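You operate a simulated robot arm through the tools that you are given. There is no shell and no other tool.

Carry out the task below with a simulated two-armed robot. There is one attempt and no reset: what you move stays moved.

## Task
Sort the four stray bottles into the note trays by their labels. Set down upright: pomelo dropper bottle, fennel dropper bottle, copal dropper bottle, quince dropper bottle.
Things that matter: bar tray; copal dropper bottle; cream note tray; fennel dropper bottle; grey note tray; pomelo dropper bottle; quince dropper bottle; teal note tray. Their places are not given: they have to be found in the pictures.

The check looks at the end state, three seconds after you hand in, the way a careful person would. Anything else that was tipped, shoved, dropped, spilled or broken makes it a failure.

## Robot
Two 7-joint arms with two-finger parallel grippers on one trunk that stands fixed in place. Base frame: the origin is at the foot of the trunk, x ahead of it, y to its left, z up; the work surface is at about z = 950. Readings come in mm, degrees, newtons and seconds.
The left shoulder is at [80, 131, 947], the right one opposite. With the tool pointing down near the work surface each hand reaches from about 340 to 840 mm from the base axis, measured 20 degrees to its own side. Payload 1.57 kg a hand.
The TCP of each hand is the grasp point between the finger pads, 30 mm short of the fingertips. In the tool frame z runs along the fingers and y along their closing line. Largest opening 110 mm; finger width 24, thickness 12; the body of the gripper, 48 by 112 mm, starts 78 mm behind the TCP.
Orientation is that of the tool frame in the base frame, as a unit quaternion [x, y, z, w]. With the fingers straight down and closing along the base's y, the tool's x points along the base's -x, its y along +y and its z along -z.

## Interface
- The arms move only by the tool move_arm. It takes "left_rows", "right_rows" or both (then of equal length, played together; a hand with none holds still); each is a list of rows, each a list of 7 numbers: the shift along the tool's x, y, z in units of 300 mm (1.0 is 300 mm), then the turn, a rotation vector about the tool's x, y, z in units of 60 degrees (1.0 is 60 degrees), then the opening, from 0 (shut) to 1 (fully open). In form: [[dx, dy, dz, ax, ay, az, claw], ...]. A call has 1 to 20 rows; each row is the pose to reach, as a shift and turn from the pose commanded when the call began, along the tool's axes at that moment. A call with a number of a shift or a turn outside -1 to 1 is refused whole. A row lasts 0.2 s, in which the tool goes at most 50 mm and 8.6 degrees; a call with a longer step from one row to the next is refused whole, and so is a gripper value outside its range. A pose out of reach is approached as far as the arm can. The call stops where the force on the tool passes 90 N (or 10 N more than at its start, if that is more) or the arm is blocked; 0.2 s more then pass. The fingers move at their own pace (about 108 mm/s each) and stop on an object; they squeeze with about 43 N. The grip force told is the motor's: it shows also when the fingers shut on nothing. Time passes only in rows, and 0.2 s behind the last, so rows that repeat a pose let the fingers close. The reply holds the time, the measured pose of the TCP, the force on the tool along the base axes, the opening and the grip force, in the units named above and with some noise, with the torque about the TCP (base axes, N m) and any sound that the robot's microphone picked up, and new pictures: "views" is both (left out), scene, wrist or none (wrist: the cameras of the hands that moved).
- Cameras (640 x 400 px; columns grow to the right, rows downward): "scene" is now at [-50.9, 28.5, 1433.4]; the picture's right is [0.30, -0.95, 0.00], its down [-0.40, -0.13, -0.91] and it looks along [0.86, 0.27, -0.42] (base axes); focal length 324 px, centre (320, 200). "left" rides on the left gripper at [70, -16, -141] in its tool frame; the picture's right is [0.23, 0.97, 0.00], its down [-0.86, 0.20, -0.48] and it looks along [-0.47, 0.11, 0.88] (tool axes); focal length 222 px, centre (320, 200). "right" rides on the right gripper at [70, 16, -141] in its tool frame; the picture's right is [-0.23, 0.97, 0.00], its down [-0.86, -0.20, -0.48] and it looks along [-0.47, -0.11, 0.88] (tool axes); focal length 222 px, centre (320, 200).
- head_to(pan, tilt): turns the head with the scene camera to pan (to the left, within 109 degrees either way) and tilt (down, from -29 to 69), counted from straight ahead of the robot. It gives what a move gives, and a new picture of the scene camera.
- probe_pixels(camera, pixels): for up to 12 pixels [column, row] of the newest picture of that camera ("zoom" is the newest enlarged one), the place [x, y, z] in the base frame of the surface seen there, good to about 3 mm. It takes no simulated time.
- inspect(camera, box): a new picture of the part [left, top, right, bottom] of that camera's present view, enlarged. It takes no simulated time.
- close_job(): hands the job in; it is judged then, once.

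Leave the grippers open and the arms clear of the work at the hand-in unless told otherwise.

The tools are called after ">>>" as name(argument=value, ...) on one line, values as JSON. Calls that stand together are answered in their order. move_arm: Moves the arms, as the interface text tells. Its arguments: {"type":"object","properties":{"left_rows":{"type":"array","items":{"type":"array","items":{"type":"number"}}},"right_rows":{"type":"array","items":{"type":"array","items":{"type":"number"}}},"views":{"type":"string","enum":["both","scene","wrist","none"]}},"required":[]} The other tools are called the same way: head_to (pan, tilt) turns the head that bears the scene camera; probe_pixels (camera, pixels) gives the place of the surface under pixels of a picture; inspect (camera, box) takes an enlarged picture of a part of a camera's view; close_job () hands the job in.

At the start:

```text
t: 0.0
left_eef_pos: [287.5, 423.7, 1178.7]
left_ee_rot: [0.0, 1.0, 0.0, 0.001]
left_ft_force: [0.4, 0.5, -0.2]
left_moment: [0.0, -0.03, -0.02]
left_opening: 109.9
left_gripper_force: 0.0
right_eef_pos: [510.4, 47.4, 1230.5]
right_ee_rot: [0.0, 1.0, 0.0, -0.001]
right_ft_force: [-0.4, 0.1, -0.5]
right_moment: [-0.02, -0.02, 0.01]
right_opening: 110.1
right_gripper_force: 0.2
head pan, tilt (commanded): [17.3, 25.0]
```

scene: 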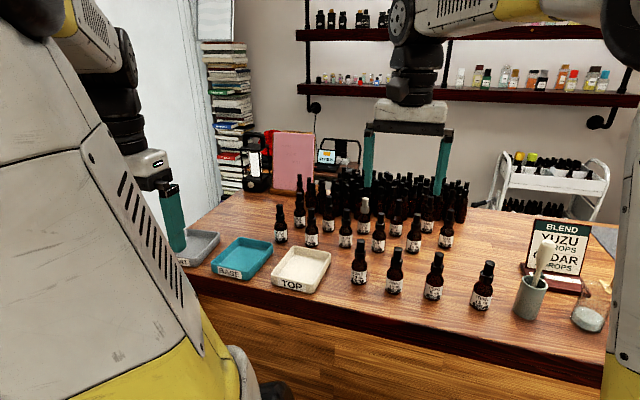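
right: 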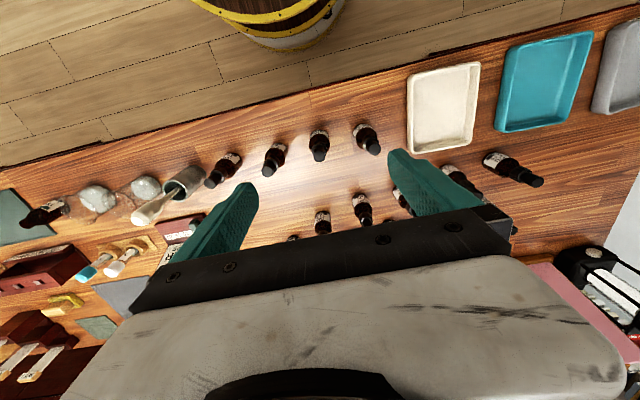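
left: 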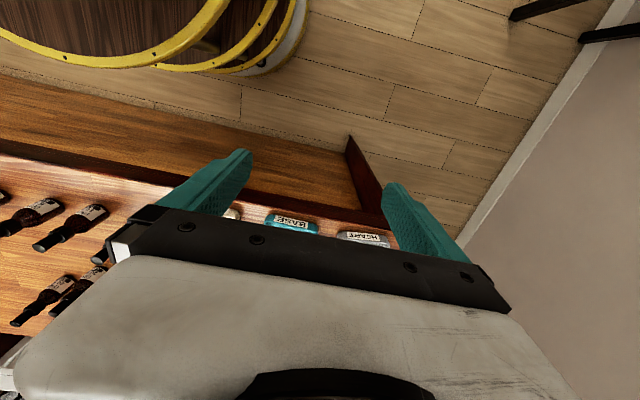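

The scene shows four bottles in a front row (around columns 360–485, row 270–290), trays labelled BASE (teal), TOP (cream) and a grey one, and a "BLEND" card. I'll enlarge these areas to read the labels.

>>> inspect(camera="scene", box=[330, 230, 510, 330])

>>> inspect(camera="scene", box=[160, 200, 350, 310])

>>> inspect(camera="scene", box=[500, 200, 640, 340])

>>> inspect(camera="scene", box=[260, 160, 480, 270])

```text
3.56 times, centred on (420, 280) of scene
```

zoom: 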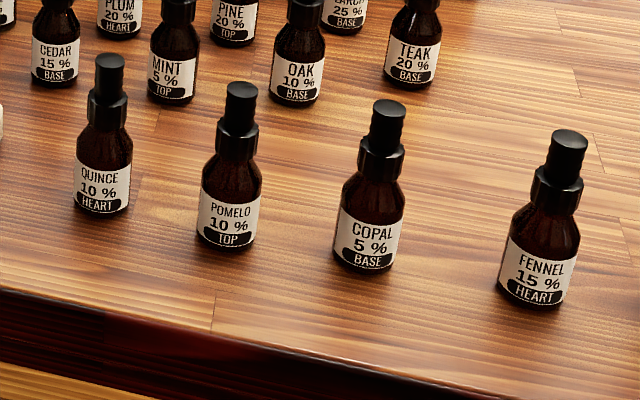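

```text
3.37 times, centred on (255, 255) of scene
```

zoom: 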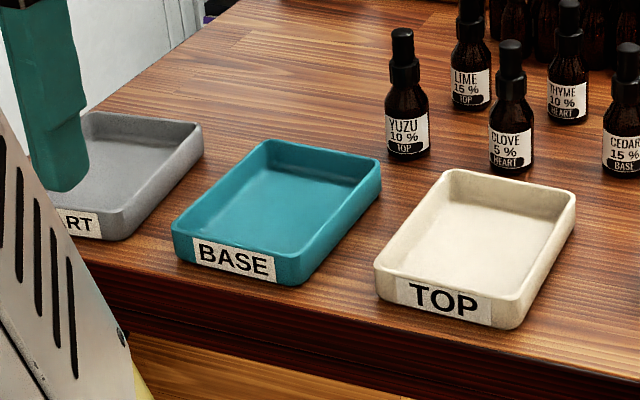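

```text
2.86 times, centred on (570, 270) of scene
```

zoom: 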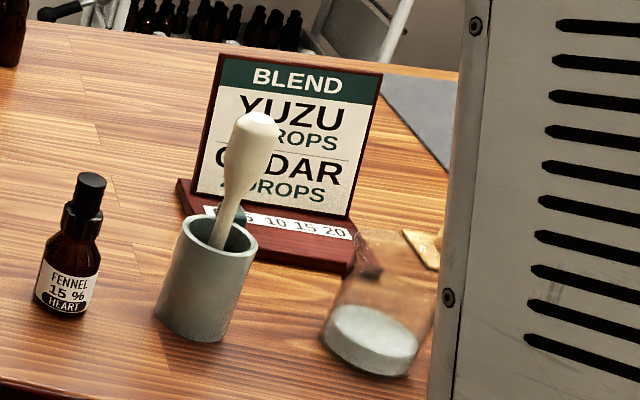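

```text
2.91 times, centred on (370, 215) of scene
```

zoom: 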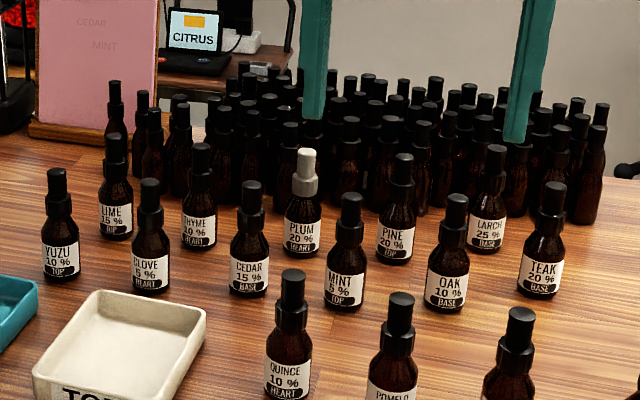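

Labels read: QUINCE = HEART, POMELO = TOP, COPAL = BASE, FENNEL = HEART. Trays: cream = TOP, teal = BASE, grey = "…ART". Next I look around with the head: left to see the grey tray fully, and right for the bar tray.

>>> head_to(pan=-20, tilt=40)

>>> inspect(camera="left", box=[200, 180, 420, 260])

>>> inspect(camera="right", box=[0, 100, 280, 275])

```text
t: 1.0
left_eef_pos: [288.5, 423.2, 1179.2]
left_ee_rot: [0.0, 1.0, 0.0, 0.0]
left_ft_force: [0.4, 0.0, -0.3]
left_moment: [-0.03, 0.02, -0.04]
left_opening: 110.1
left_gripper_force: 0.0
right_eef_pos: [509.2, 49.3, 1229.7]
right_ee_rot: [-0.001, 1.0, 0.0, -0.001]
right_ft_force: [-0.5, -0.9, 0.3]
right_moment: [0.02, 0.03, 0.03]
right_opening: 109.8
right_gripper_force: 0.0
head pan, tilt (commanded): [-20.0, 40.0]
```

scene: 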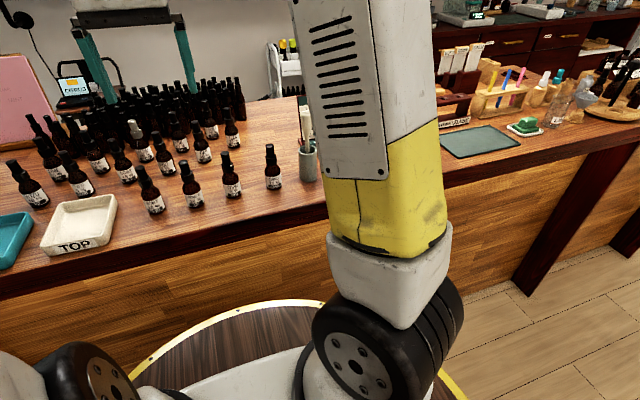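

```text
2.91 times, centred on (310, 220) of left
```

zoom: 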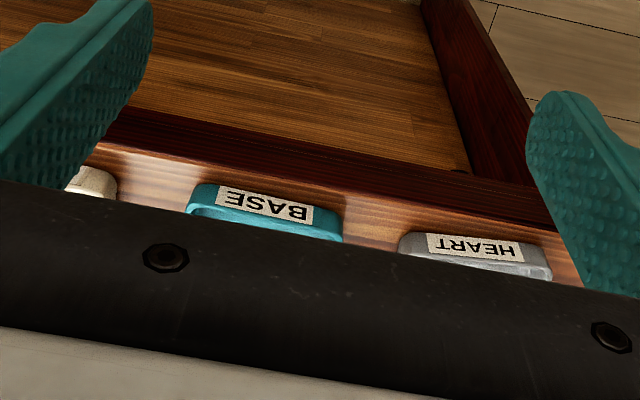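

```text
2.29 times, centred on (140, 188) of right
```

zoom: 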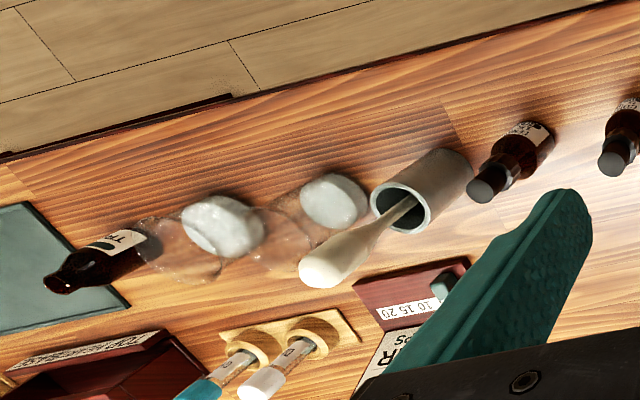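

Grey tray is labelled HEART. I'll look further right for the bar tray and anything else, then back left over the trays.

>>> head_to(pan=-55, tilt=35)

>>> head_to(pan=40, tilt=40)

```text
t: 2.0
left_eef_pos: [287.9, 423.6, 1179.9]
left_ee_rot: [0.001, 1.0, -0.001, 0.0]
left_ft_force: [-0.7, -0.1, 0.1]
left_moment: [-0.02, 0.03, -0.01]
left_opening: 109.9
left_gripper_force: 0.0
right_eef_pos: [509.4, 48.7, 1231.4]
right_ee_rot: [0.001, 1.0, -0.001, 0.0]
right_ft_force: [-1.2, 0.4, 0.4]
right_moment: [-0.02, 0.0, -0.01]
right_opening: 109.9
right_gripper_force: 0.0
head pan, tilt (commanded): [-55.0, 35.0]
```

scene: 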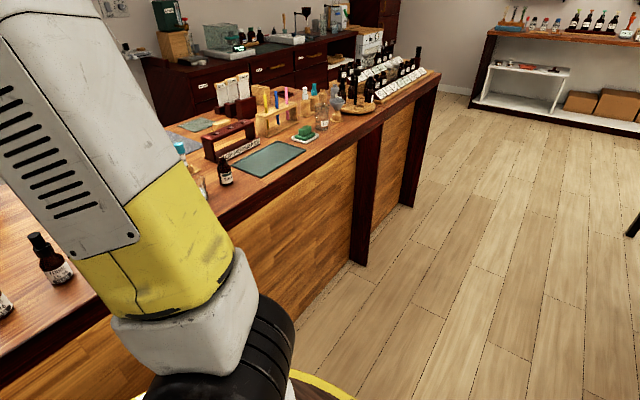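

```text
t: 3.8
left_eef_pos: [287.6, 423.3, 1180.5]
left_ee_rot: [0.0, 1.0, 0.001, 0.0]
left_ft_force: [0.2, -0.6, 1.0]
left_moment: [0.02, -0.01, -0.04]
left_opening: 109.9
left_gripper_force: 0.0
right_eef_pos: [510.2, 48.8, 1230.9]
right_ee_rot: [0.0, 1.0, 0.0, 0.0]
right_ft_force: [-0.1, 0.4, 0.0]
right_moment: [0.0, -0.01, 0.04]
right_opening: 109.9
right_gripper_force: 0.0
head pan, tilt (commanded): [40.0, 40.0]
```

scene: 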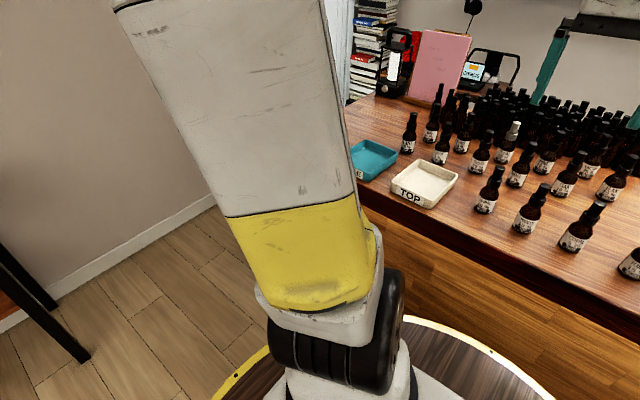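

The task area is the left part of the counter. I'll bring the head to a good view of the bottles and trays for measuring.

>>> head_to(pan=12, tilt=35)

```text
t: 4.7
left_eef_pos: [289.3, 422.7, 1179.8]
left_ee_rot: [0.0, 1.0, 0.001, 0.0]
left_ft_force: [0.3, -0.8, -0.2]
left_moment: [0.0, 0.01, 0.0]
left_opening: 110.0
left_gripper_force: 0.0
right_eef_pos: [510.0, 48.9, 1231.3]
right_ee_rot: [0.0, 1.0, 0.0, 0.0]
right_ft_force: [-0.1, 0.0, -0.2]
right_moment: [0.0, -0.02, 0.01]
right_opening: 110.0
right_gripper_force: 0.0
head pan, tilt (commanded): [12.0, 35.0]
```

scene: 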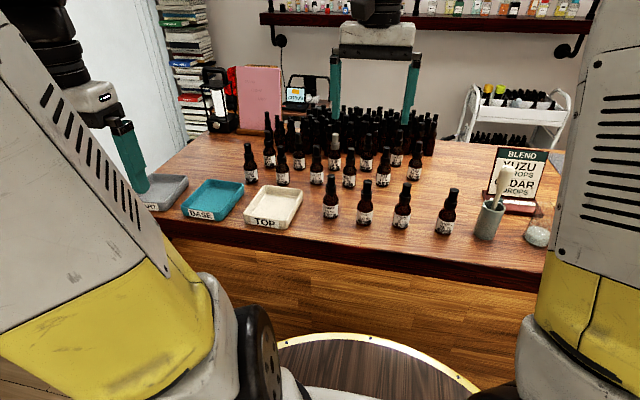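

I'll take an enlarged view of the bottles and trays, then probe on it.

>>> inspect(camera="scene", box=[310, 165, 510, 290])

```text
3.20 times, centred on (410, 228) of scene
```

zoom: 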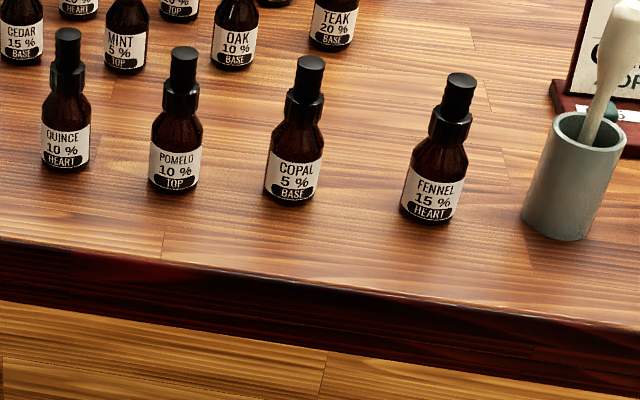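

Probing each front bottle: cap top centre, body at label, and base front point.

>>> probe_pixels(camera="zoom", pixels=[[68, 34], [65, 150], [184, 52], [173, 172], [311, 62], [292, 185], [461, 79], [430, 205], [582, 215], [120, 230], [232, 55], [122, 58]])

>>> probe_pixels(camera="zoom", pixels=[[68, 58], [68, 90], [63, 168], [173, 192], [290, 206], [428, 222], [42, 150], [88, 150], [310, 85], [305, 110], [460, 100], [450, 132]])

>>> probe_pixels(camera="scene", pixels=[[265, 187], [301, 191], [289, 225], [246, 218], [272, 206], [270, 228], [213, 180], [243, 184], [218, 216], [184, 210], [213, 197], [168, 190]])

```text
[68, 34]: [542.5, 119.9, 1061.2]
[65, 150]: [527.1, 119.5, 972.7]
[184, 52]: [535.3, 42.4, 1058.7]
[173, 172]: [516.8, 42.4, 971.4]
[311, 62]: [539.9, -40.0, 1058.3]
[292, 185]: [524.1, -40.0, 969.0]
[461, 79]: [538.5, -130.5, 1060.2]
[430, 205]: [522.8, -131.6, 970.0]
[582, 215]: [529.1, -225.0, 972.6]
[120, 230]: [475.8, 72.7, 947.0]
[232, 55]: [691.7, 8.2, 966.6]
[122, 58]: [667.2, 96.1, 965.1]
```

```text
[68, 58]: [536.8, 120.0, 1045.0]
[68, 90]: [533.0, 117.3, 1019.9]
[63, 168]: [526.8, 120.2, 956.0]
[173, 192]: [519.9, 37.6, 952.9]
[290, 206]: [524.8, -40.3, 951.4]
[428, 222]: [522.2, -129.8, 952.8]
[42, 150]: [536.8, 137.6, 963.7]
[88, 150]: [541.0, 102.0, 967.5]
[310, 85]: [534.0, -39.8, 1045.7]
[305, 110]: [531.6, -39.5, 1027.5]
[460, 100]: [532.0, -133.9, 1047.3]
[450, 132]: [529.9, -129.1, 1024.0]
```

```text
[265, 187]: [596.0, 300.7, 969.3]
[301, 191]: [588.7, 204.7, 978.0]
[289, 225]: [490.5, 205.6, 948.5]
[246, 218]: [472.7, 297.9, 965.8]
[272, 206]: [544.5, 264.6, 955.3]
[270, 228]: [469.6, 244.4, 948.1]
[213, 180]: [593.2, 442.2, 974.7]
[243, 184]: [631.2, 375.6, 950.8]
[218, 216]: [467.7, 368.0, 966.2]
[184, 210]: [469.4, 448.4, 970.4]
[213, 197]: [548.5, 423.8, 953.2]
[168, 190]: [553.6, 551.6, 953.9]
```

Counter is at z≈949; bottles are ~111 mm tall with ~38 mm bodies. Centres: quince ≈(545,120), pomelo ≈(537,41), copal ≈(542,-40), fennel ≈(541,-131). The left arm can serve all trays, so I first move the right hand up and away to the right.

>>> move_arm(right_rows=[[0, 0, -0.1, 0, 0, 0, 1], [0.05, -0.13, -0.15, 0, 0, 0, 1], [0.1, -0.27, -0.15, 0, 0, 0, 1], [0.15, -0.41, -0.15, 0, 0, 0, 1], [0.2, -0.55, -0.15, 0, 0, 0, 1], [0.25, -0.69, -0.15, 0, 0, 0, 1], [0.3, -0.83, -0.15, 0, 0, 0, 1], [0.35, -0.97, -0.15, 0, 0, 0, 1], [0.45, -1.0, -0.15, 0, 0, 0, 1]], views="scene")

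```text
t: 6.7
left_eef_pos: [288.4, 423.4, 1179.2]
left_ee_rot: [0.0, 1.0, 0.0, 0.0]
left_ft_force: [0.2, -0.5, -0.6]
left_moment: [-0.01, 0.04, 0.02]
left_opening: 110.1
left_gripper_force: 0.1
right_eef_pos: [372.3, -251.5, 1278.0]
right_ee_rot: [0.0, 1.0, 0.0, 0.0]
right_ft_force: [1.5, -0.9, -0.4]
right_moment: [-0.02, 0.05, 0.01]
right_opening: 110.0
right_gripper_force: 0.1
head pan, tilt (commanded): [12.0, 35.0]
```

scene: 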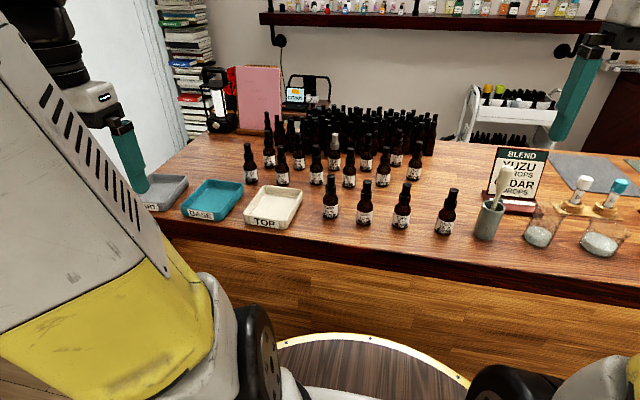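

Right arm is clear. Now I raise the left hand to about (500, 470, 1250) over the trays so its wrist camera sees all three.

>>> move_arm(left_rows=[[0, 0, -0.12, 0, 0, 0, 1], [-0.1, 0.02, -0.22, 0, 0, 0, 1], [-0.22, 0.04, -0.25, 0, 0, 0, 1], [-0.35, 0.06, -0.25, 0, 0, 0, 1], [-0.48, 0.08, -0.25, 0, 0, 0, 1], [-0.6, 0.1, -0.25, 0, 0, 0, 1], [-0.68, 0.12, -0.25, 0, 0, 0, 1], [-0.68, 0.12, -0.25, 0, 0, 0, 1]], views="both")

```text
t: 8.5
left_eef_pos: [491.8, 458.0, 1255.8]
left_ee_rot: [0.0, 1.0, 0.0, 0.0]
left_ft_force: [0.1, -0.8, 0.8]
left_moment: [-0.01, 0.01, -0.03]
left_opening: 110.1
left_gripper_force: 0.1
right_eef_pos: [373.1, -249.6, 1278.1]
right_ee_rot: [-0.001, 1.0, 0.001, 0.0]
right_ft_force: [0.2, -0.6, 0.5]
right_moment: [-0.01, 0.04, 0.01]
right_opening: 110.0
right_gripper_force: 0.2
head pan, tilt (commanded): [12.0, 35.0]
```

scene: 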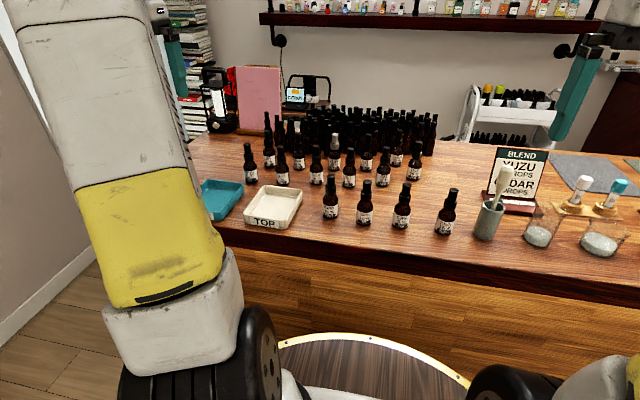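
left: 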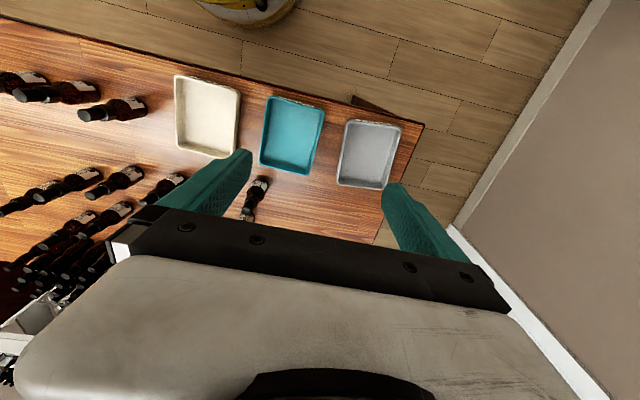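

All three trays are visible in the left wrist view (cream ~(208,118), teal ~(291,136), grey ~(369,154)). I enlarge that part for accurate probing.

>>> inspect(camera="left", box=[160, 60, 440, 235])

```text
2.29 times, centred on (300, 148) of left
```

zoom: 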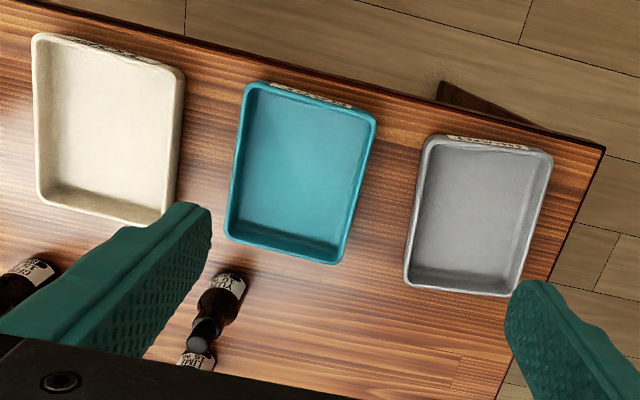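

>>> probe_pixels(camera="zoom", pixels=[[106, 128], [110, 57], [100, 215], [36, 120], [178, 145], [301, 170], [312, 98], [284, 250], [240, 165], [362, 180], [60, 60], [150, 200]])

>>> probe_pixels(camera="zoom", pixels=[[477, 218], [490, 148], [462, 290], [417, 205], [535, 225], [430, 150], [545, 165], [410, 275], [510, 285], [300, 125], [290, 215], [480, 170]])

```text
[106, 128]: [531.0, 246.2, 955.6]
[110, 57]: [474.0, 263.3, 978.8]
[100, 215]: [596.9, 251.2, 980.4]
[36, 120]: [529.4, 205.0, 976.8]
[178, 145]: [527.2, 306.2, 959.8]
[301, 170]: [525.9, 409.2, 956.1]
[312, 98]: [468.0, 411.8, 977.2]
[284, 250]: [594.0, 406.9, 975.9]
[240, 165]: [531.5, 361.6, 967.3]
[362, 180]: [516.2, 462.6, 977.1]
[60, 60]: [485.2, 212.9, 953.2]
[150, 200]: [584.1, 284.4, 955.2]
```

```text
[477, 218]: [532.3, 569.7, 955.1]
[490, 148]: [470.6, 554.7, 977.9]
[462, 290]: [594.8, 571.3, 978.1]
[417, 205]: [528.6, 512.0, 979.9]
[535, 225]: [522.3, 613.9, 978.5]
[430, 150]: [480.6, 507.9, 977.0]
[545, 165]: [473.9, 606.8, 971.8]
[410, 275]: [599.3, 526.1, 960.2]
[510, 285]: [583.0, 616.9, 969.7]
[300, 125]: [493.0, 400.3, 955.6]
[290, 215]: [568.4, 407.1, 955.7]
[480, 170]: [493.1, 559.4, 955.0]
```

Tray floors are at z≈955, rims ≈979. Centres: cream (535,253), teal (532,411), grey (533,563). Plan: grip each bottle at TCP z≈1004 with fingers closing along y (fingertips stay about rim height in the trays). First I move the left hand toward quince (545,120), staying high.

>>> move_arm(left_rows=[[-0.03, -0.12, 0, 0, 0, 0, 1], [-0.06, -0.27, 0, 0, 0, 0, 1], [-0.09, -0.42, 0, 0, 0, 0, 1], [-0.12, -0.57, 0, 0, 0, 0, 1], [-0.15, -0.72, 0, 0, 0, 0, 1], [-0.177, -0.87, 0, 0, 0, 0, 1], [-0.177, -1.0, 0, 0, 0, 0, 1], [-0.177, -1.0, 0.05, 0, 0, 0, 0.7], [-0.177, -1.0, 0.15, 0, 0, 0, 0.7], [-0.177, -1.0, 0.25, 0, 0, 0, 0.7], [-0.177, -1.0, 0.25, 0, 0, 0, 0.7]], views="both")

```text
t: 10.9
left_eef_pos: [545.7, 160.5, 1178.8]
left_ee_rot: [0.001, 1.0, 0.0, 0.0]
left_ft_force: [-0.5, 0.0, -0.2]
left_moment: [0.03, -0.02, 0.0]
left_opening: 77.1
left_gripper_force: 0.1
right_eef_pos: [373.5, -250.4, 1277.6]
right_ee_rot: [0.0, 1.0, 0.0, 0.0]
right_ft_force: [0.5, 0.5, 0.3]
right_moment: [0.01, -0.01, 0.01]
right_opening: 109.9
right_gripper_force: 0.0
head pan, tilt (commanded): [12.0, 35.0]
```

scene: 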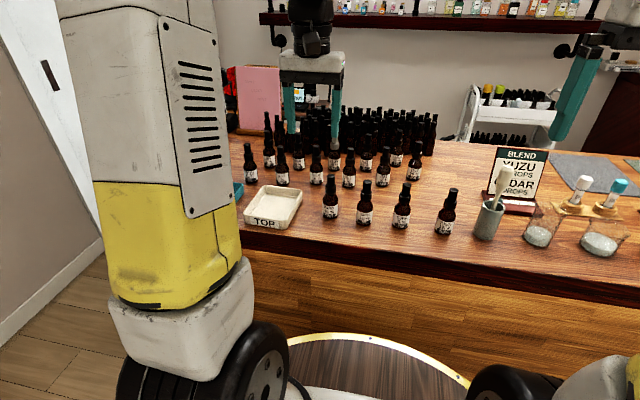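
left: 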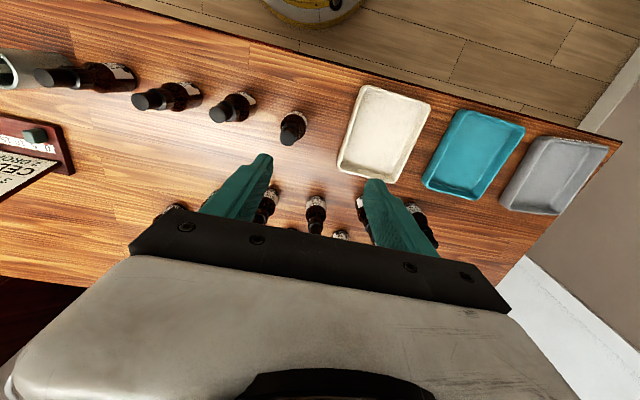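

The wrist view shows the four bottles (quince at ~(293,128), pomelo ~(235,106), copal ~(170,96), fennel ~(95,77)). I'll enlarge to probe cap tops from above for better centres.

>>> inspect(camera="left", box=[20, 30, 340, 230])

```text
2.00 times, centred on (180, 130) of left
```

zoom: 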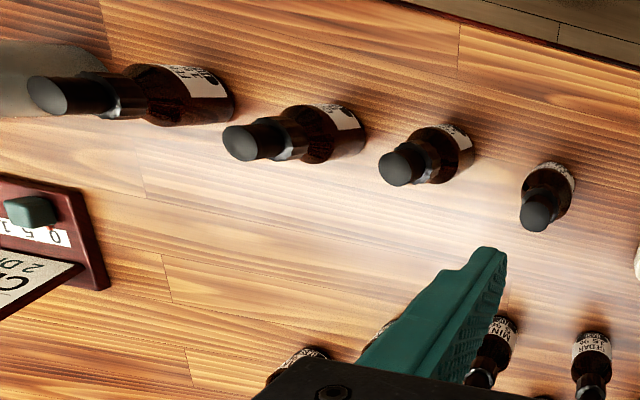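

>>> probe_pixels(camera="zoom", pixels=[[536, 217], [524, 217], [548, 217], [395, 168], [387, 175], [404, 165], [239, 143], [232, 150], [46, 96], [38, 102], [527, 190], [572, 195]])

```text
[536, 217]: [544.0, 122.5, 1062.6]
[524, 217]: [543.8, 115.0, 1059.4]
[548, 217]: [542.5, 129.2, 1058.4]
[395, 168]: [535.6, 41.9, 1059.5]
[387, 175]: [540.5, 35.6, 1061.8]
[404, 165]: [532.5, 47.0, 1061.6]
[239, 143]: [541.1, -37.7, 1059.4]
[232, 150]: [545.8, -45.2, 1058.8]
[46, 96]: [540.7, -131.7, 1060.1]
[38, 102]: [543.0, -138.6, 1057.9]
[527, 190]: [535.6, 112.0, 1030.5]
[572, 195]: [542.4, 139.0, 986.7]
```

Refined centres: quince (544,121), pomelo (536.5,41.5), copal (541.5,-40), fennel (541,-132). I move above quince to TCP z≈1105 with opening 0.6, then check alignment.

>>> move_arm(left_rows=[[0.004, -0.064, 0.0, 0, 0, 0, 0.6], [0.004, -0.128, 0.05, 0, 0, 0, 0.6], [0.004, -0.128, 0.15, 0, 0, 0, 0.6], [0.004, -0.128, 0.25, 0, 0, 0, 0.6], [0.004, -0.128, 0.25, 0, 0, 0, 0.6]], views="both")

```text
t: 12.1
left_eef_pos: [542.5, 121.5, 1102.3]
left_ee_rot: [0.0, 1.0, 0.0, 0.0]
left_ft_force: [-0.5, -0.7, -1.0]
left_moment: [0.02, 0.03, 0.0]
left_opening: 65.9
left_gripper_force: 0.1
right_eef_pos: [373.5, -250.9, 1278.1]
right_ee_rot: [0.0, 1.0, 0.0, 0.0]
right_ft_force: [-0.2, 0.0, 0.8]
right_moment: [-0.02, -0.01, -0.01]
right_opening: 110.1
right_gripper_force: 0.1
head pan, tilt (commanded): [12.0, 35.0]
```

scene: 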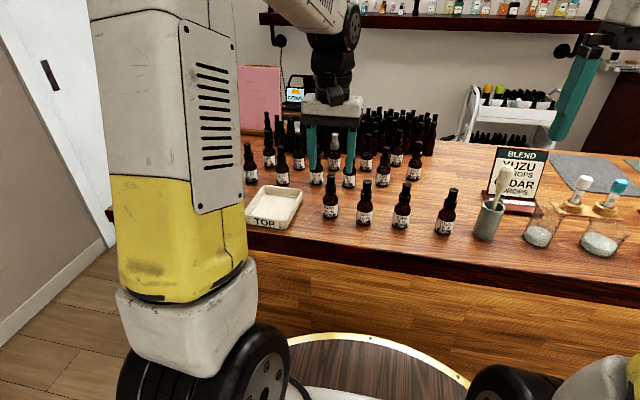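
left: 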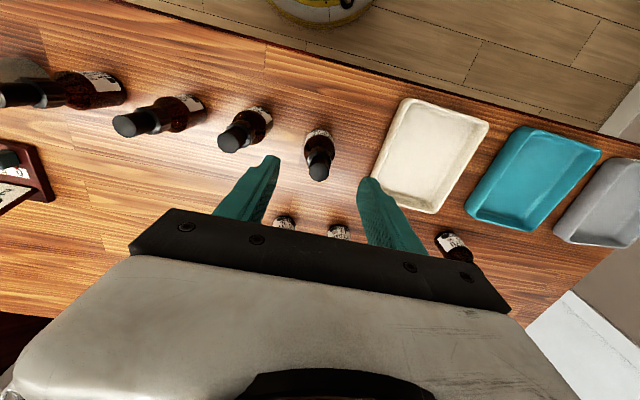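

The cap at (319,170) is centred between the fingertips (268,160) and (370,182). I descend to z≈1004 around quince.

>>> move_arm(left_rows=[[0, 0, 0.08, 0, 0, 0, 0.6], [0, 0, 0.16, 0, 0, 0, 0.6], [0, 0, 0.24, 0, 0, 0, 0.6], [0, 0, 0.3, 0, 0, 0, 0.6], [0, 0, 0.335, 0, 0, 0, 0.6], [0, 0, 0.335, 0, 0, 0, 0.6]], views="both")

```text
t: 13.5
left_eef_pos: [543.7, 120.2, 1003.1]
left_ee_rot: [0.0, 1.0, 0.0, 0.0]
left_ft_force: [0.1, -0.6, -0.4]
left_moment: [0.02, 0.03, 0.02]
left_opening: 65.9
left_gripper_force: 0.1
right_eef_pos: [372.9, -250.5, 1277.5]
right_ee_rot: [0.0, 1.0, 0.001, 0.0]
right_ft_force: [-0.2, 0.0, -0.1]
right_moment: [-0.02, 0.0, 0.0]
right_opening: 110.0
right_gripper_force: 0.0
head pan, tilt (commanded): [12.0, 35.0]
```

scene: 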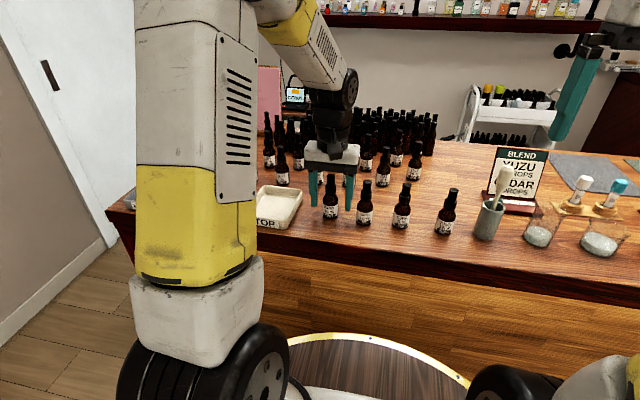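
left: 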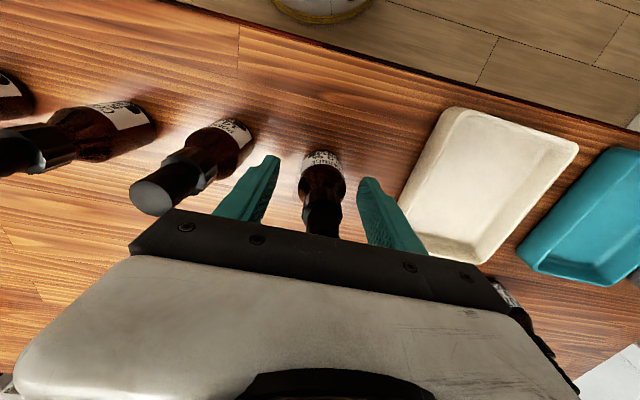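

Quince sits between the fingers. I close on it.

>>> move_arm(left_rows=[[0, 0, 0.335, 0, 0, 0, 0.45], [0, 0, 0.335, 0, 0, 0, 0.35], [0, 0, 0.335, 0, 0, 0, 0.2], [0, 0, 0.335, 0, 0, 0, 0.2]], views="none")

```text
refused: row 1 steps farther than a row can; nothing moved
```

The rows are relative to the present pose, so I repeat with zero shift.

>>> move_arm(left_rows=[[0, 0, 0, 0, 0, 0, 0.45], [0, 0, 0, 0, 0, 0, 0.35], [0, 0, 0, 0, 0, 0, 0.2], [0, 0, 0, 0, 0, 0, 0.2]], views="wrist")

```text
t: 14.5
left_eef_pos: [544.0, 119.4, 1003.2]
left_ee_rot: [0.0, 1.0, 0.0, 0.0]
left_ft_force: [0.3, 0.5, -0.8]
left_moment: [0.0, -0.01, 0.0]
left_opening: 34.8
left_gripper_force: 42.6
right_eef_pos: [372.6, -251.7, 1277.6]
right_ee_rot: [0.0, 1.0, 0.0, 0.0]
right_ft_force: [-0.3, -0.4, 0.9]
right_moment: [0.01, 0.02, 0.01]
right_opening: 110.0
right_gripper_force: 0.0
head pan, tilt (commanded): [12.0, 35.0]
```

left: 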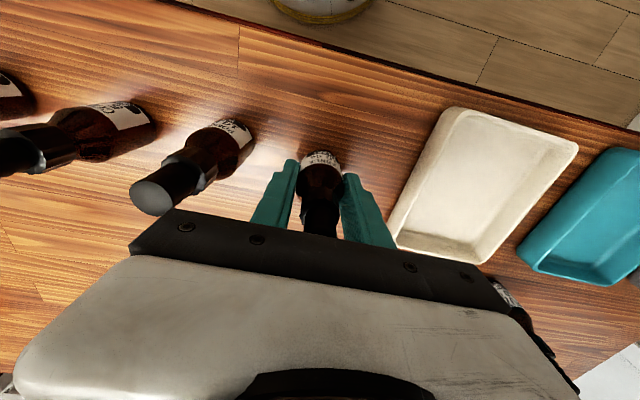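

Grip is at 34.8 mm with 42.6 N: quince is held. I lift straight up 180 mm.

>>> move_arm(left_rows=[[0, 0, -0.03, 0, 0, 0, 0.2], [0, 0, -0.13, 0, 0, 0, 0.2], [0, 0, -0.25, 0, 0, 0, 0.2], [0, 0, -0.37, 0, 0, 0, 0.2], [0, 0, -0.49, 0, 0, 0, 0.2], [0, 0, -0.58, 0, 0, 0, 0.2], [0, 0, -0.6, 0, 0, 0, 0.2], [0, 0, -0.6, 0, 0, 0, 0.2]], views="both")

```text
t: 16.3
left_eef_pos: [541.5, 123.8, 1182.3]
left_ee_rot: [0.001, 1.0, 0.001, 0.0]
left_ft_force: [0.0, 0.2, -1.6]
left_moment: [0.01, -0.01, 0.03]
left_opening: 34.9
left_gripper_force: 42.0
right_eef_pos: [371.9, -249.8, 1278.5]
right_ee_rot: [0.001, 1.0, 0.0, 0.0]
right_ft_force: [0.6, 0.9, -0.2]
right_moment: [0.02, -0.01, -0.03]
right_opening: 109.7
right_gripper_force: 0.1
head pan, tilt (commanded): [12.0, 35.0]
```

scene: 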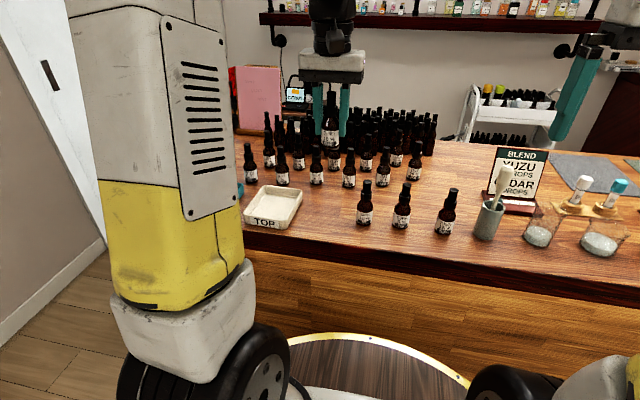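
left: 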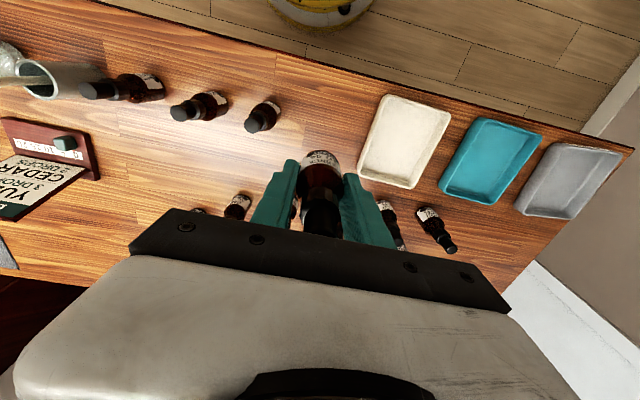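

Quince is held upright, label forward. I carry it left at this height toward the grey HEART tray (first 300 mm in y).

>>> move_arm(left_rows=[[0, 0.05, 0, 0, 0, 0, 0.2], [0, 0.15, 0, 0, 0, 0, 0.2], [0, 0.28, 0, 0, 0, 0, 0.2], [-0.01, 0.42, 0, 0, 0, 0, 0.2], [-0.02, 0.56, 0, 0, 0, 0, 0.2], [-0.03, 0.7, 0, 0, 0, 0, 0.2], [-0.04, 0.84, 0, 0, 0, 0, 0.2], [-0.047, 0.95, 0, 0, 0, 0, 0.2], [-0.047, 1.0, 0, 0, 0, 0, 0.2]], views="wrist")

>>> move_arm(left_rows=[[0, 0.05, 0, 0, 0, 0, 0.2], [0, 0.16, 0, 0, 0, 0, 0.2], [0, 0.28, 0, 0, 0, 0, 0.2], [0, 0.4, 0, 0, 0, 0, 0.2], [0, 0.46, 0, 0, 0, 0, 0.2], [0, 0.473, 0, 0, 0, 0, 0.2], [0, 0.473, 0, 0, 0, 0, 0.2]], views="both")

```text
t: 18.3
left_eef_pos: [557.0, 422.9, 1185.1]
left_ee_rot: [-0.001, 1.0, 0.0, 0.0]
left_ft_force: [0.2, 0.3, -0.4]
left_moment: [-0.01, 0.03, 0.01]
left_opening: 34.8
left_gripper_force: 42.2
right_eef_pos: [372.7, -252.1, 1277.7]
right_ee_rot: [0.0, 1.0, 0.0, 0.0]
right_ft_force: [-0.2, -0.8, 0.7]
right_moment: [0.01, 0.02, 0.01]
right_opening: 110.1
right_gripper_force: 0.1
head pan, tilt (commanded): [12.0, 35.0]
```

left: 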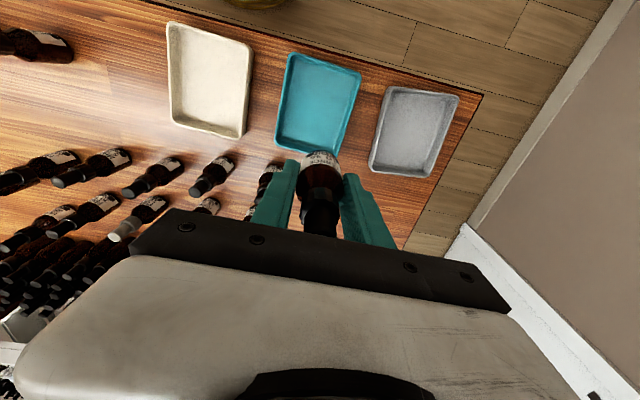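

```text
t: 19.9
left_eef_pos: [556.0, 563.1, 1185.9]
left_ee_rot: [0.0, 1.0, 0.0, 0.0]
left_ft_force: [0.1, 1.1, -0.9]
left_moment: [0.01, 0.0, 0.01]
left_opening: 34.6
left_gripper_force: 41.2
right_eef_pos: [372.7, -250.3, 1278.6]
right_ee_rot: [0.0, 1.0, 0.0, 0.0]
right_ft_force: [-0.5, -0.7, 0.3]
right_moment: [-0.03, -0.01, 0.01]
right_opening: 110.0
right_gripper_force: 0.2
head pan, tilt (commanded): [12.0, 35.0]
```

scene: 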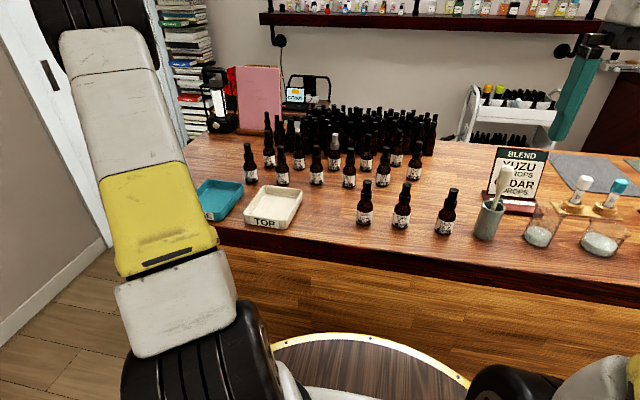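
left: 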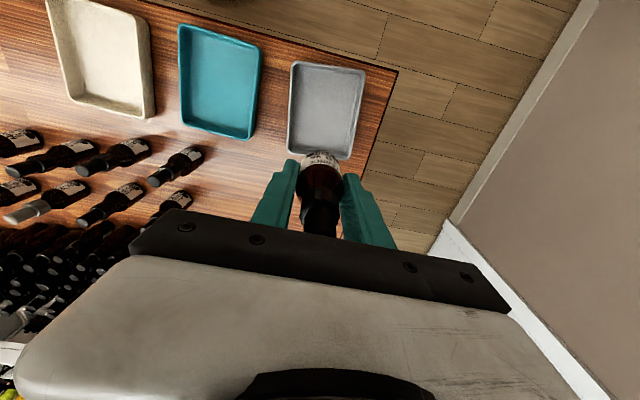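

Above the grey tray. I re-measure the tray edges in this wrist view before lowering.

>>> probe_pixels(camera="left", pixels=[[297, 65], [362, 73], [328, 68], [290, 110], [355, 115], [325, 110], [291, 148], [346, 157], [305, 80], [300, 145], [355, 80], [350, 130]])

```text
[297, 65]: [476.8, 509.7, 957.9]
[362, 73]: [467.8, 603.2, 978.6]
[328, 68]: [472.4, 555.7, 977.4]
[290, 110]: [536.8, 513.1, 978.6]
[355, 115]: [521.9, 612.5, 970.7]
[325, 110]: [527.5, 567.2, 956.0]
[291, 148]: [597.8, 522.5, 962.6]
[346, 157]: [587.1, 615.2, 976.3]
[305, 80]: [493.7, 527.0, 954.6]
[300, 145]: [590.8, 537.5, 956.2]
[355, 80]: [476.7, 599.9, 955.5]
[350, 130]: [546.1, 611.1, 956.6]
```

The tray is slightly rotated (~5°); at x=558 its middle is y≈566. I shift 3 mm left and lower to TCP z≈1015 (bottle bottom ~4 mm above the floor).

>>> move_arm(left_rows=[[0, 0.01, 0.05, 0, 0, 0, 0.2], [0, 0.01, 0.15, 0, 0, 0, 0.2], [0, 0.01, 0.26, 0, 0, 0, 0.2], [0, 0.01, 0.37, 0, 0, 0, 0.2], [0, 0.01, 0.46, 0, 0, 0, 0.2], [0, 0.01, 0.53, 0, 0, 0, 0.2], [0, 0.01, 0.563, 0, 0, 0, 0.2], [0, 0.01, 0.563, 0, 0, 0, 0.2]], views="both")

```text
t: 21.7
left_eef_pos: [558.4, 564.8, 1015.8]
left_ee_rot: [0.0, 1.0, 0.0, 0.0]
left_ft_force: [0.1, -0.3, -0.5]
left_moment: [0.01, -0.04, -0.04]
left_opening: 35.0
left_gripper_force: 42.2
right_eef_pos: [372.4, -249.6, 1277.0]
right_ee_rot: [0.0, 1.0, 0.0, 0.0]
right_ft_force: [0.5, -0.3, -0.7]
right_moment: [0.0, -0.01, 0.01]
right_opening: 110.2
right_gripper_force: 0.1
head pan, tilt (commanded): [12.0, 35.0]
```

scene: 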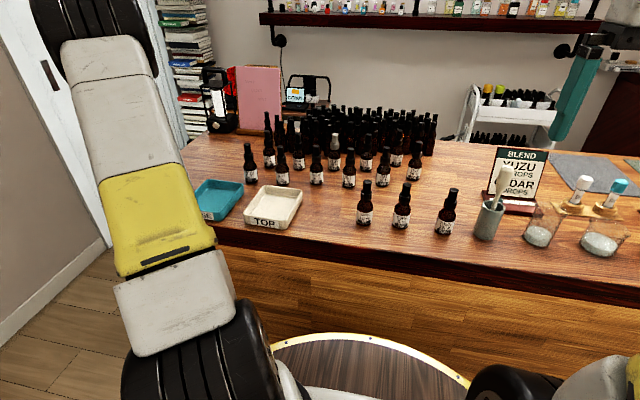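
left: 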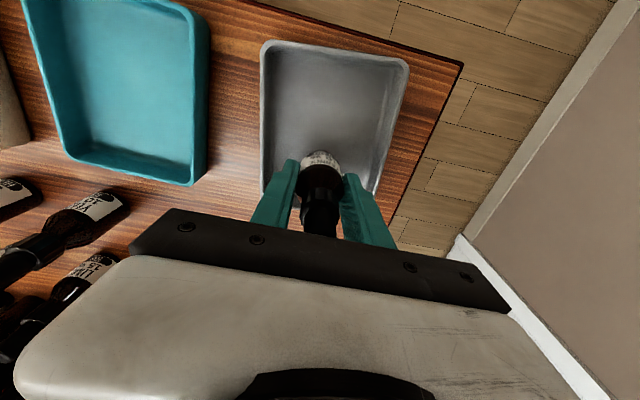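

Bottle is over the rear half of the grey tray, between the walls. I lower 3 mm in 1 mm steps and watch the force.

>>> move_arm(left_rows=[[0, 0, 0.0033, 0, 0, 0, 0.2], [0, 0, 0.0067, 0, 0, 0, 0.2], [0, 0, 0.01, 0, 0, 0, 0.2], [0, 0, 0.01, 0, 0, 0, 0.2]], views="none")

```text
t: 22.7
left_eef_pos: [557.7, 565.0, 1011.8]
left_ee_rot: [0.0, 1.0, 0.0, 0.0]
left_ft_force: [0.2, 0.2, -0.6]
left_moment: [0.03, -0.03, -0.03]
left_opening: 35.1
left_gripper_force: 42.1
right_eef_pos: [373.1, -250.8, 1277.4]
right_ee_rot: [0.0, 1.0, -0.001, -0.001]
right_ft_force: [0.4, 0.0, 0.5]
right_moment: [-0.01, -0.01, -0.01]
right_opening: 110.1
right_gripper_force: 0.1
head pan, tilt (commanded): [12.0, 35.0]
```

No contact yet. I lower another 2 mm in small steps.

>>> move_arm(left_rows=[[0, 0, 0.0025, 0, 0, 0, 0.2], [0, 0, 0.005, 0, 0, 0, 0.2], [0, 0, 0.005, 0, 0, 0, 0.2]], views="none")

```text
t: 23.5
left_eef_pos: [558.0, 564.3, 1009.3]
left_ee_rot: [0.0, 1.0, 0.001, 0.0]
left_ft_force: [0.5, -0.6, -0.8]
left_moment: [0.04, -0.02, 0.03]
left_opening: 34.4
left_gripper_force: 42.2
right_eef_pos: [371.9, -250.2, 1277.7]
right_ee_rot: [0.001, 1.0, -0.001, 0.0]
right_ft_force: [0.8, -0.3, -0.2]
right_moment: [-0.01, 0.03, -0.02]
right_opening: 110.1
right_gripper_force: 0.1
head pan, tilt (commanded): [12.0, 35.0]
```

Still no contact. Another 1.5 mm in small steps.

>>> move_arm(left_rows=[[0, 0, 0.0025, 0, 0, 0, 0.2], [0, 0, 0.005, 0, 0, 0, 0.2], [0, 0, 0.005, 0, 0, 0, 0.2]], views="wrist")

```text
t: 24.3
left_eef_pos: [558.0, 565.2, 1008.3]
left_ee_rot: [-0.001, 1.0, 0.0, 0.0]
left_ft_force: [0.1, 0.4, 0.1]
left_moment: [0.01, 0.0, -0.02]
left_opening: 34.8
left_gripper_force: 42.1
right_eef_pos: [372.4, -250.6, 1278.7]
right_ee_rot: [0.0, 1.0, 0.0, 0.0]
right_ft_force: [0.4, -0.2, -0.3]
right_moment: [-0.01, -0.01, 0.02]
right_opening: 110.1
right_gripper_force: 0.1
head pan, tilt (commanded): [12.0, 35.0]
```

left: 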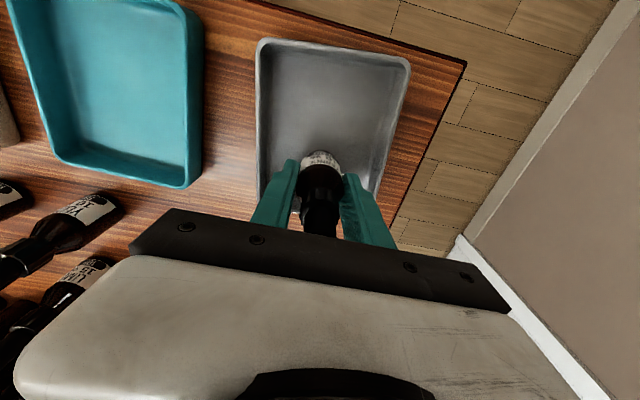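

Force went from about -0.7 to ~0 N, perhaps first contact. Another 1 mm to confirm.

>>> move_arm(left_rows=[[0, 0, 0.002, 0, 0, 0, 0.2], [0, 0, 0.004, 0, 0, 0, 0.2], [0, 0, 0.004, 0, 0, 0, 0.2]], views="none")

```text
t: 25.1
left_eef_pos: [557.7, 565.8, 1008.1]
left_ee_rot: [0.0, 1.0, 0.001, 0.0]
left_ft_force: [-2.0, -0.6, 7.2]
left_moment: [-0.07, 0.1, -0.03]
left_opening: 34.9
left_gripper_force: 42.0
right_eef_pos: [372.5, -252.5, 1277.5]
right_ee_rot: [0.0, 1.0, 0.0, 0.0]
right_ft_force: [0.5, -0.9, -0.5]
right_moment: [-0.03, 0.05, -0.01]
right_opening: 110.0
right_gripper_force: 0.2
head pan, tilt (commanded): [12.0, 35.0]
```

Contact: 7.2 N, so the bottle rests on the tray floor. I ease off slightly, open to 0.45 (stays inside the walls), and rise straight up.

>>> move_arm(left_rows=[[0, 0, -0.002, 0, 0, 0, 0.2], [0, 0, -0.002, 0, 0, 0, 0.36], [0, 0, -0.002, 0, 0, 0, 0.45], [0, 0, -0.002, 0, 0, 0, 0.45], [0, 0, -0.002, 0, 0, 0, 0.45]], views="wrist")

```text
t: 26.3
left_eef_pos: [558.5, 565.2, 1006.8]
left_ee_rot: [-0.001, 1.0, 0.0, 0.0]
left_ft_force: [0.0, -0.5, 0.0]
left_moment: [-0.01, 0.02, -0.02]
left_opening: 49.7
left_gripper_force: 0.0
right_eef_pos: [373.6, -250.7, 1277.2]
right_ee_rot: [0.0, 1.0, 0.001, 0.0]
right_ft_force: [-0.3, -0.5, 0.3]
right_moment: [0.0, 0.01, 0.03]
right_opening: 109.9
right_gripper_force: 0.1
head pan, tilt (commanded): [12.0, 35.0]
```

left: 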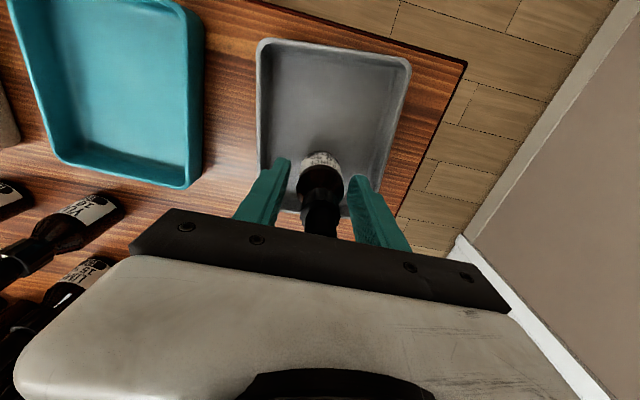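

Released and standing freely between the open fingers. I rise straight up 180 mm.

>>> move_arm(left_rows=[[0, 0, -0.04, 0, 0, 0, 0.45], [0, 0, -0.12, 0, 0, 0, 0.45], [0, 0, -0.22, 0, 0, 0, 0.45], [0, 0, -0.35, 0, 0, 0, 0.45], [0, 0, -0.48, 0, 0, 0, 0.45], [0, 0, -0.6, 0, 0, 0, 0.5], [0, 0, -0.6, 0, 0, 0, 0.6]], views="both")

```text
t: 27.9
left_eef_pos: [557.8, 563.9, 1189.6]
left_ee_rot: [0.0, 1.0, 0.001, 0.0]
left_ft_force: [-0.7, -0.3, -0.4]
left_moment: [0.0, -0.04, -0.01]
left_opening: 66.2
left_gripper_force: 0.1
right_eef_pos: [372.0, -250.8, 1278.3]
right_ee_rot: [0.0, 1.0, 0.001, 0.0]
right_ft_force: [-0.8, 0.5, -1.7]
right_moment: [0.0, 0.02, -0.02]
right_opening: 110.0
right_gripper_force: 0.0
head pan, tilt (commanded): [12.0, 35.0]
```

scene: 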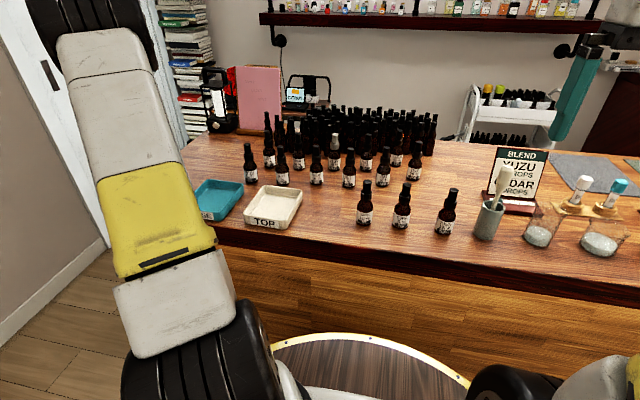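
left: 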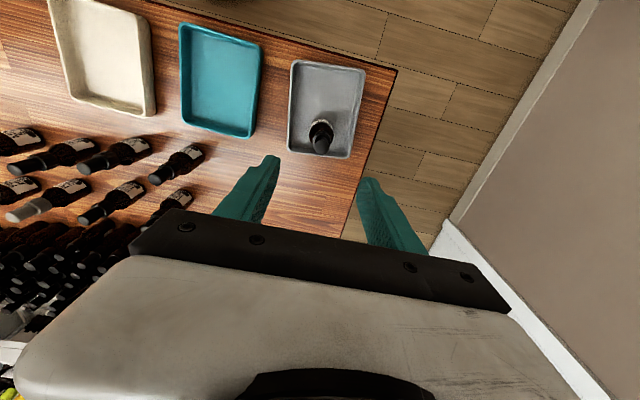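

Quince stands upright in the grey tray at (321,135). Next pomelo at (536.5, 41.5): I travel right in two calls at z≈1188.

>>> move_arm(left_rows=[[0, -0.1, 0, 0, 0, 0, 0.6], [0, -0.25, 0, 0, 0, 0, 0.6], [0, -0.41, 0, 0, 0, 0, 0.6], [0.01, -0.57, 0, 0, 0, 0, 0.6], [0.02, -0.73, 0, 0, 0, 0, 0.6], [0.03, -0.88, 0, 0, 0, 0, 0.6], [0.04, -1.0, 0, 0, 0, 0, 0.6]], views="none")

>>> move_arm(left_rows=[[0, -0.1, 0, 0, 0, 0, 0.6], [0.01, -0.25, 0, 0, 0, 0, 0.6], [0.02, -0.41, 0, 0, 0, 0, 0.6], [0.03, -0.57, 0, 0, 0, 0, 0.6], [0.032, -0.7, 0, 0, 0, 0, 0.6], [0.032, -0.748, 0.05, 0, 0, 0, 0.6], [0.032, -0.748, 0.15, 0, 0, 0, 0.6], [0.032, -0.748, 0.25, 0, 0, 0, 0.6], [0.032, -0.748, 0.28, 0, 0, 0, 0.6], [0.032, -0.748, 0.28, 0, 0, 0, 0.6]], views="both")

```text
t: 29.5
left_eef_pos: [544.6, 264.9, 1189.3]
left_ee_rot: [-0.001, 1.0, 0.0, 0.0]
left_ft_force: [0.7, 0.2, -0.1]
left_moment: [-0.07, 0.01, 0.01]
left_opening: 66.0
left_gripper_force: 0.1
right_eef_pos: [372.5, -250.9, 1278.0]
right_ee_rot: [0.0, 1.0, 0.0, 0.0]
right_ft_force: [0.3, -0.3, 0.5]
right_moment: [-0.03, 0.0, 0.02]
right_opening: 110.0
right_gripper_force: 0.1
head pan, tilt (commanded): [12.0, 35.0]
```

```text
t: 31.7
left_eef_pos: [535.9, 40.8, 1103.7]
left_ee_rot: [0.0, 1.0, 0.0, 0.0]
left_ft_force: [-0.2, 0.0, 0.3]
left_moment: [0.0, 0.05, -0.01]
left_opening: 66.0
left_gripper_force: 0.1
right_eef_pos: [373.2, -251.8, 1278.1]
right_ee_rot: [0.0, 1.0, -0.001, 0.0]
right_ft_force: [0.7, 0.0, 0.1]
right_moment: [-0.04, 0.01, 0.01]
right_opening: 109.9
right_gripper_force: 0.0
head pan, tilt (commanded): [12.0, 35.0]
```

scene: 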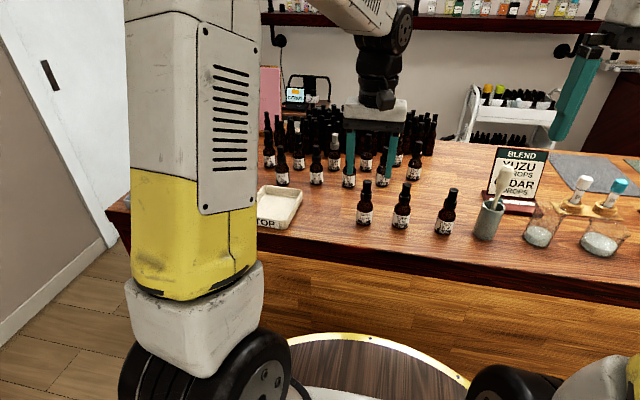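
left: 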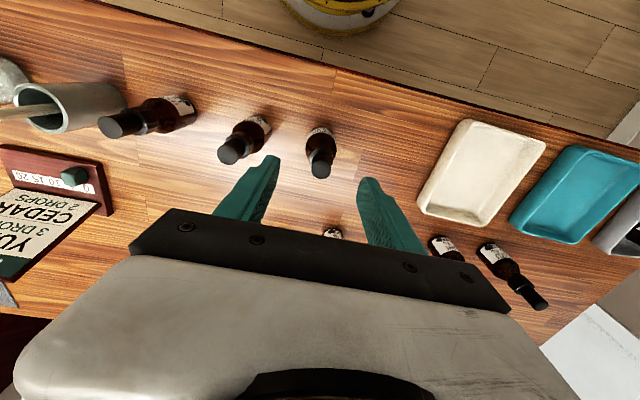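

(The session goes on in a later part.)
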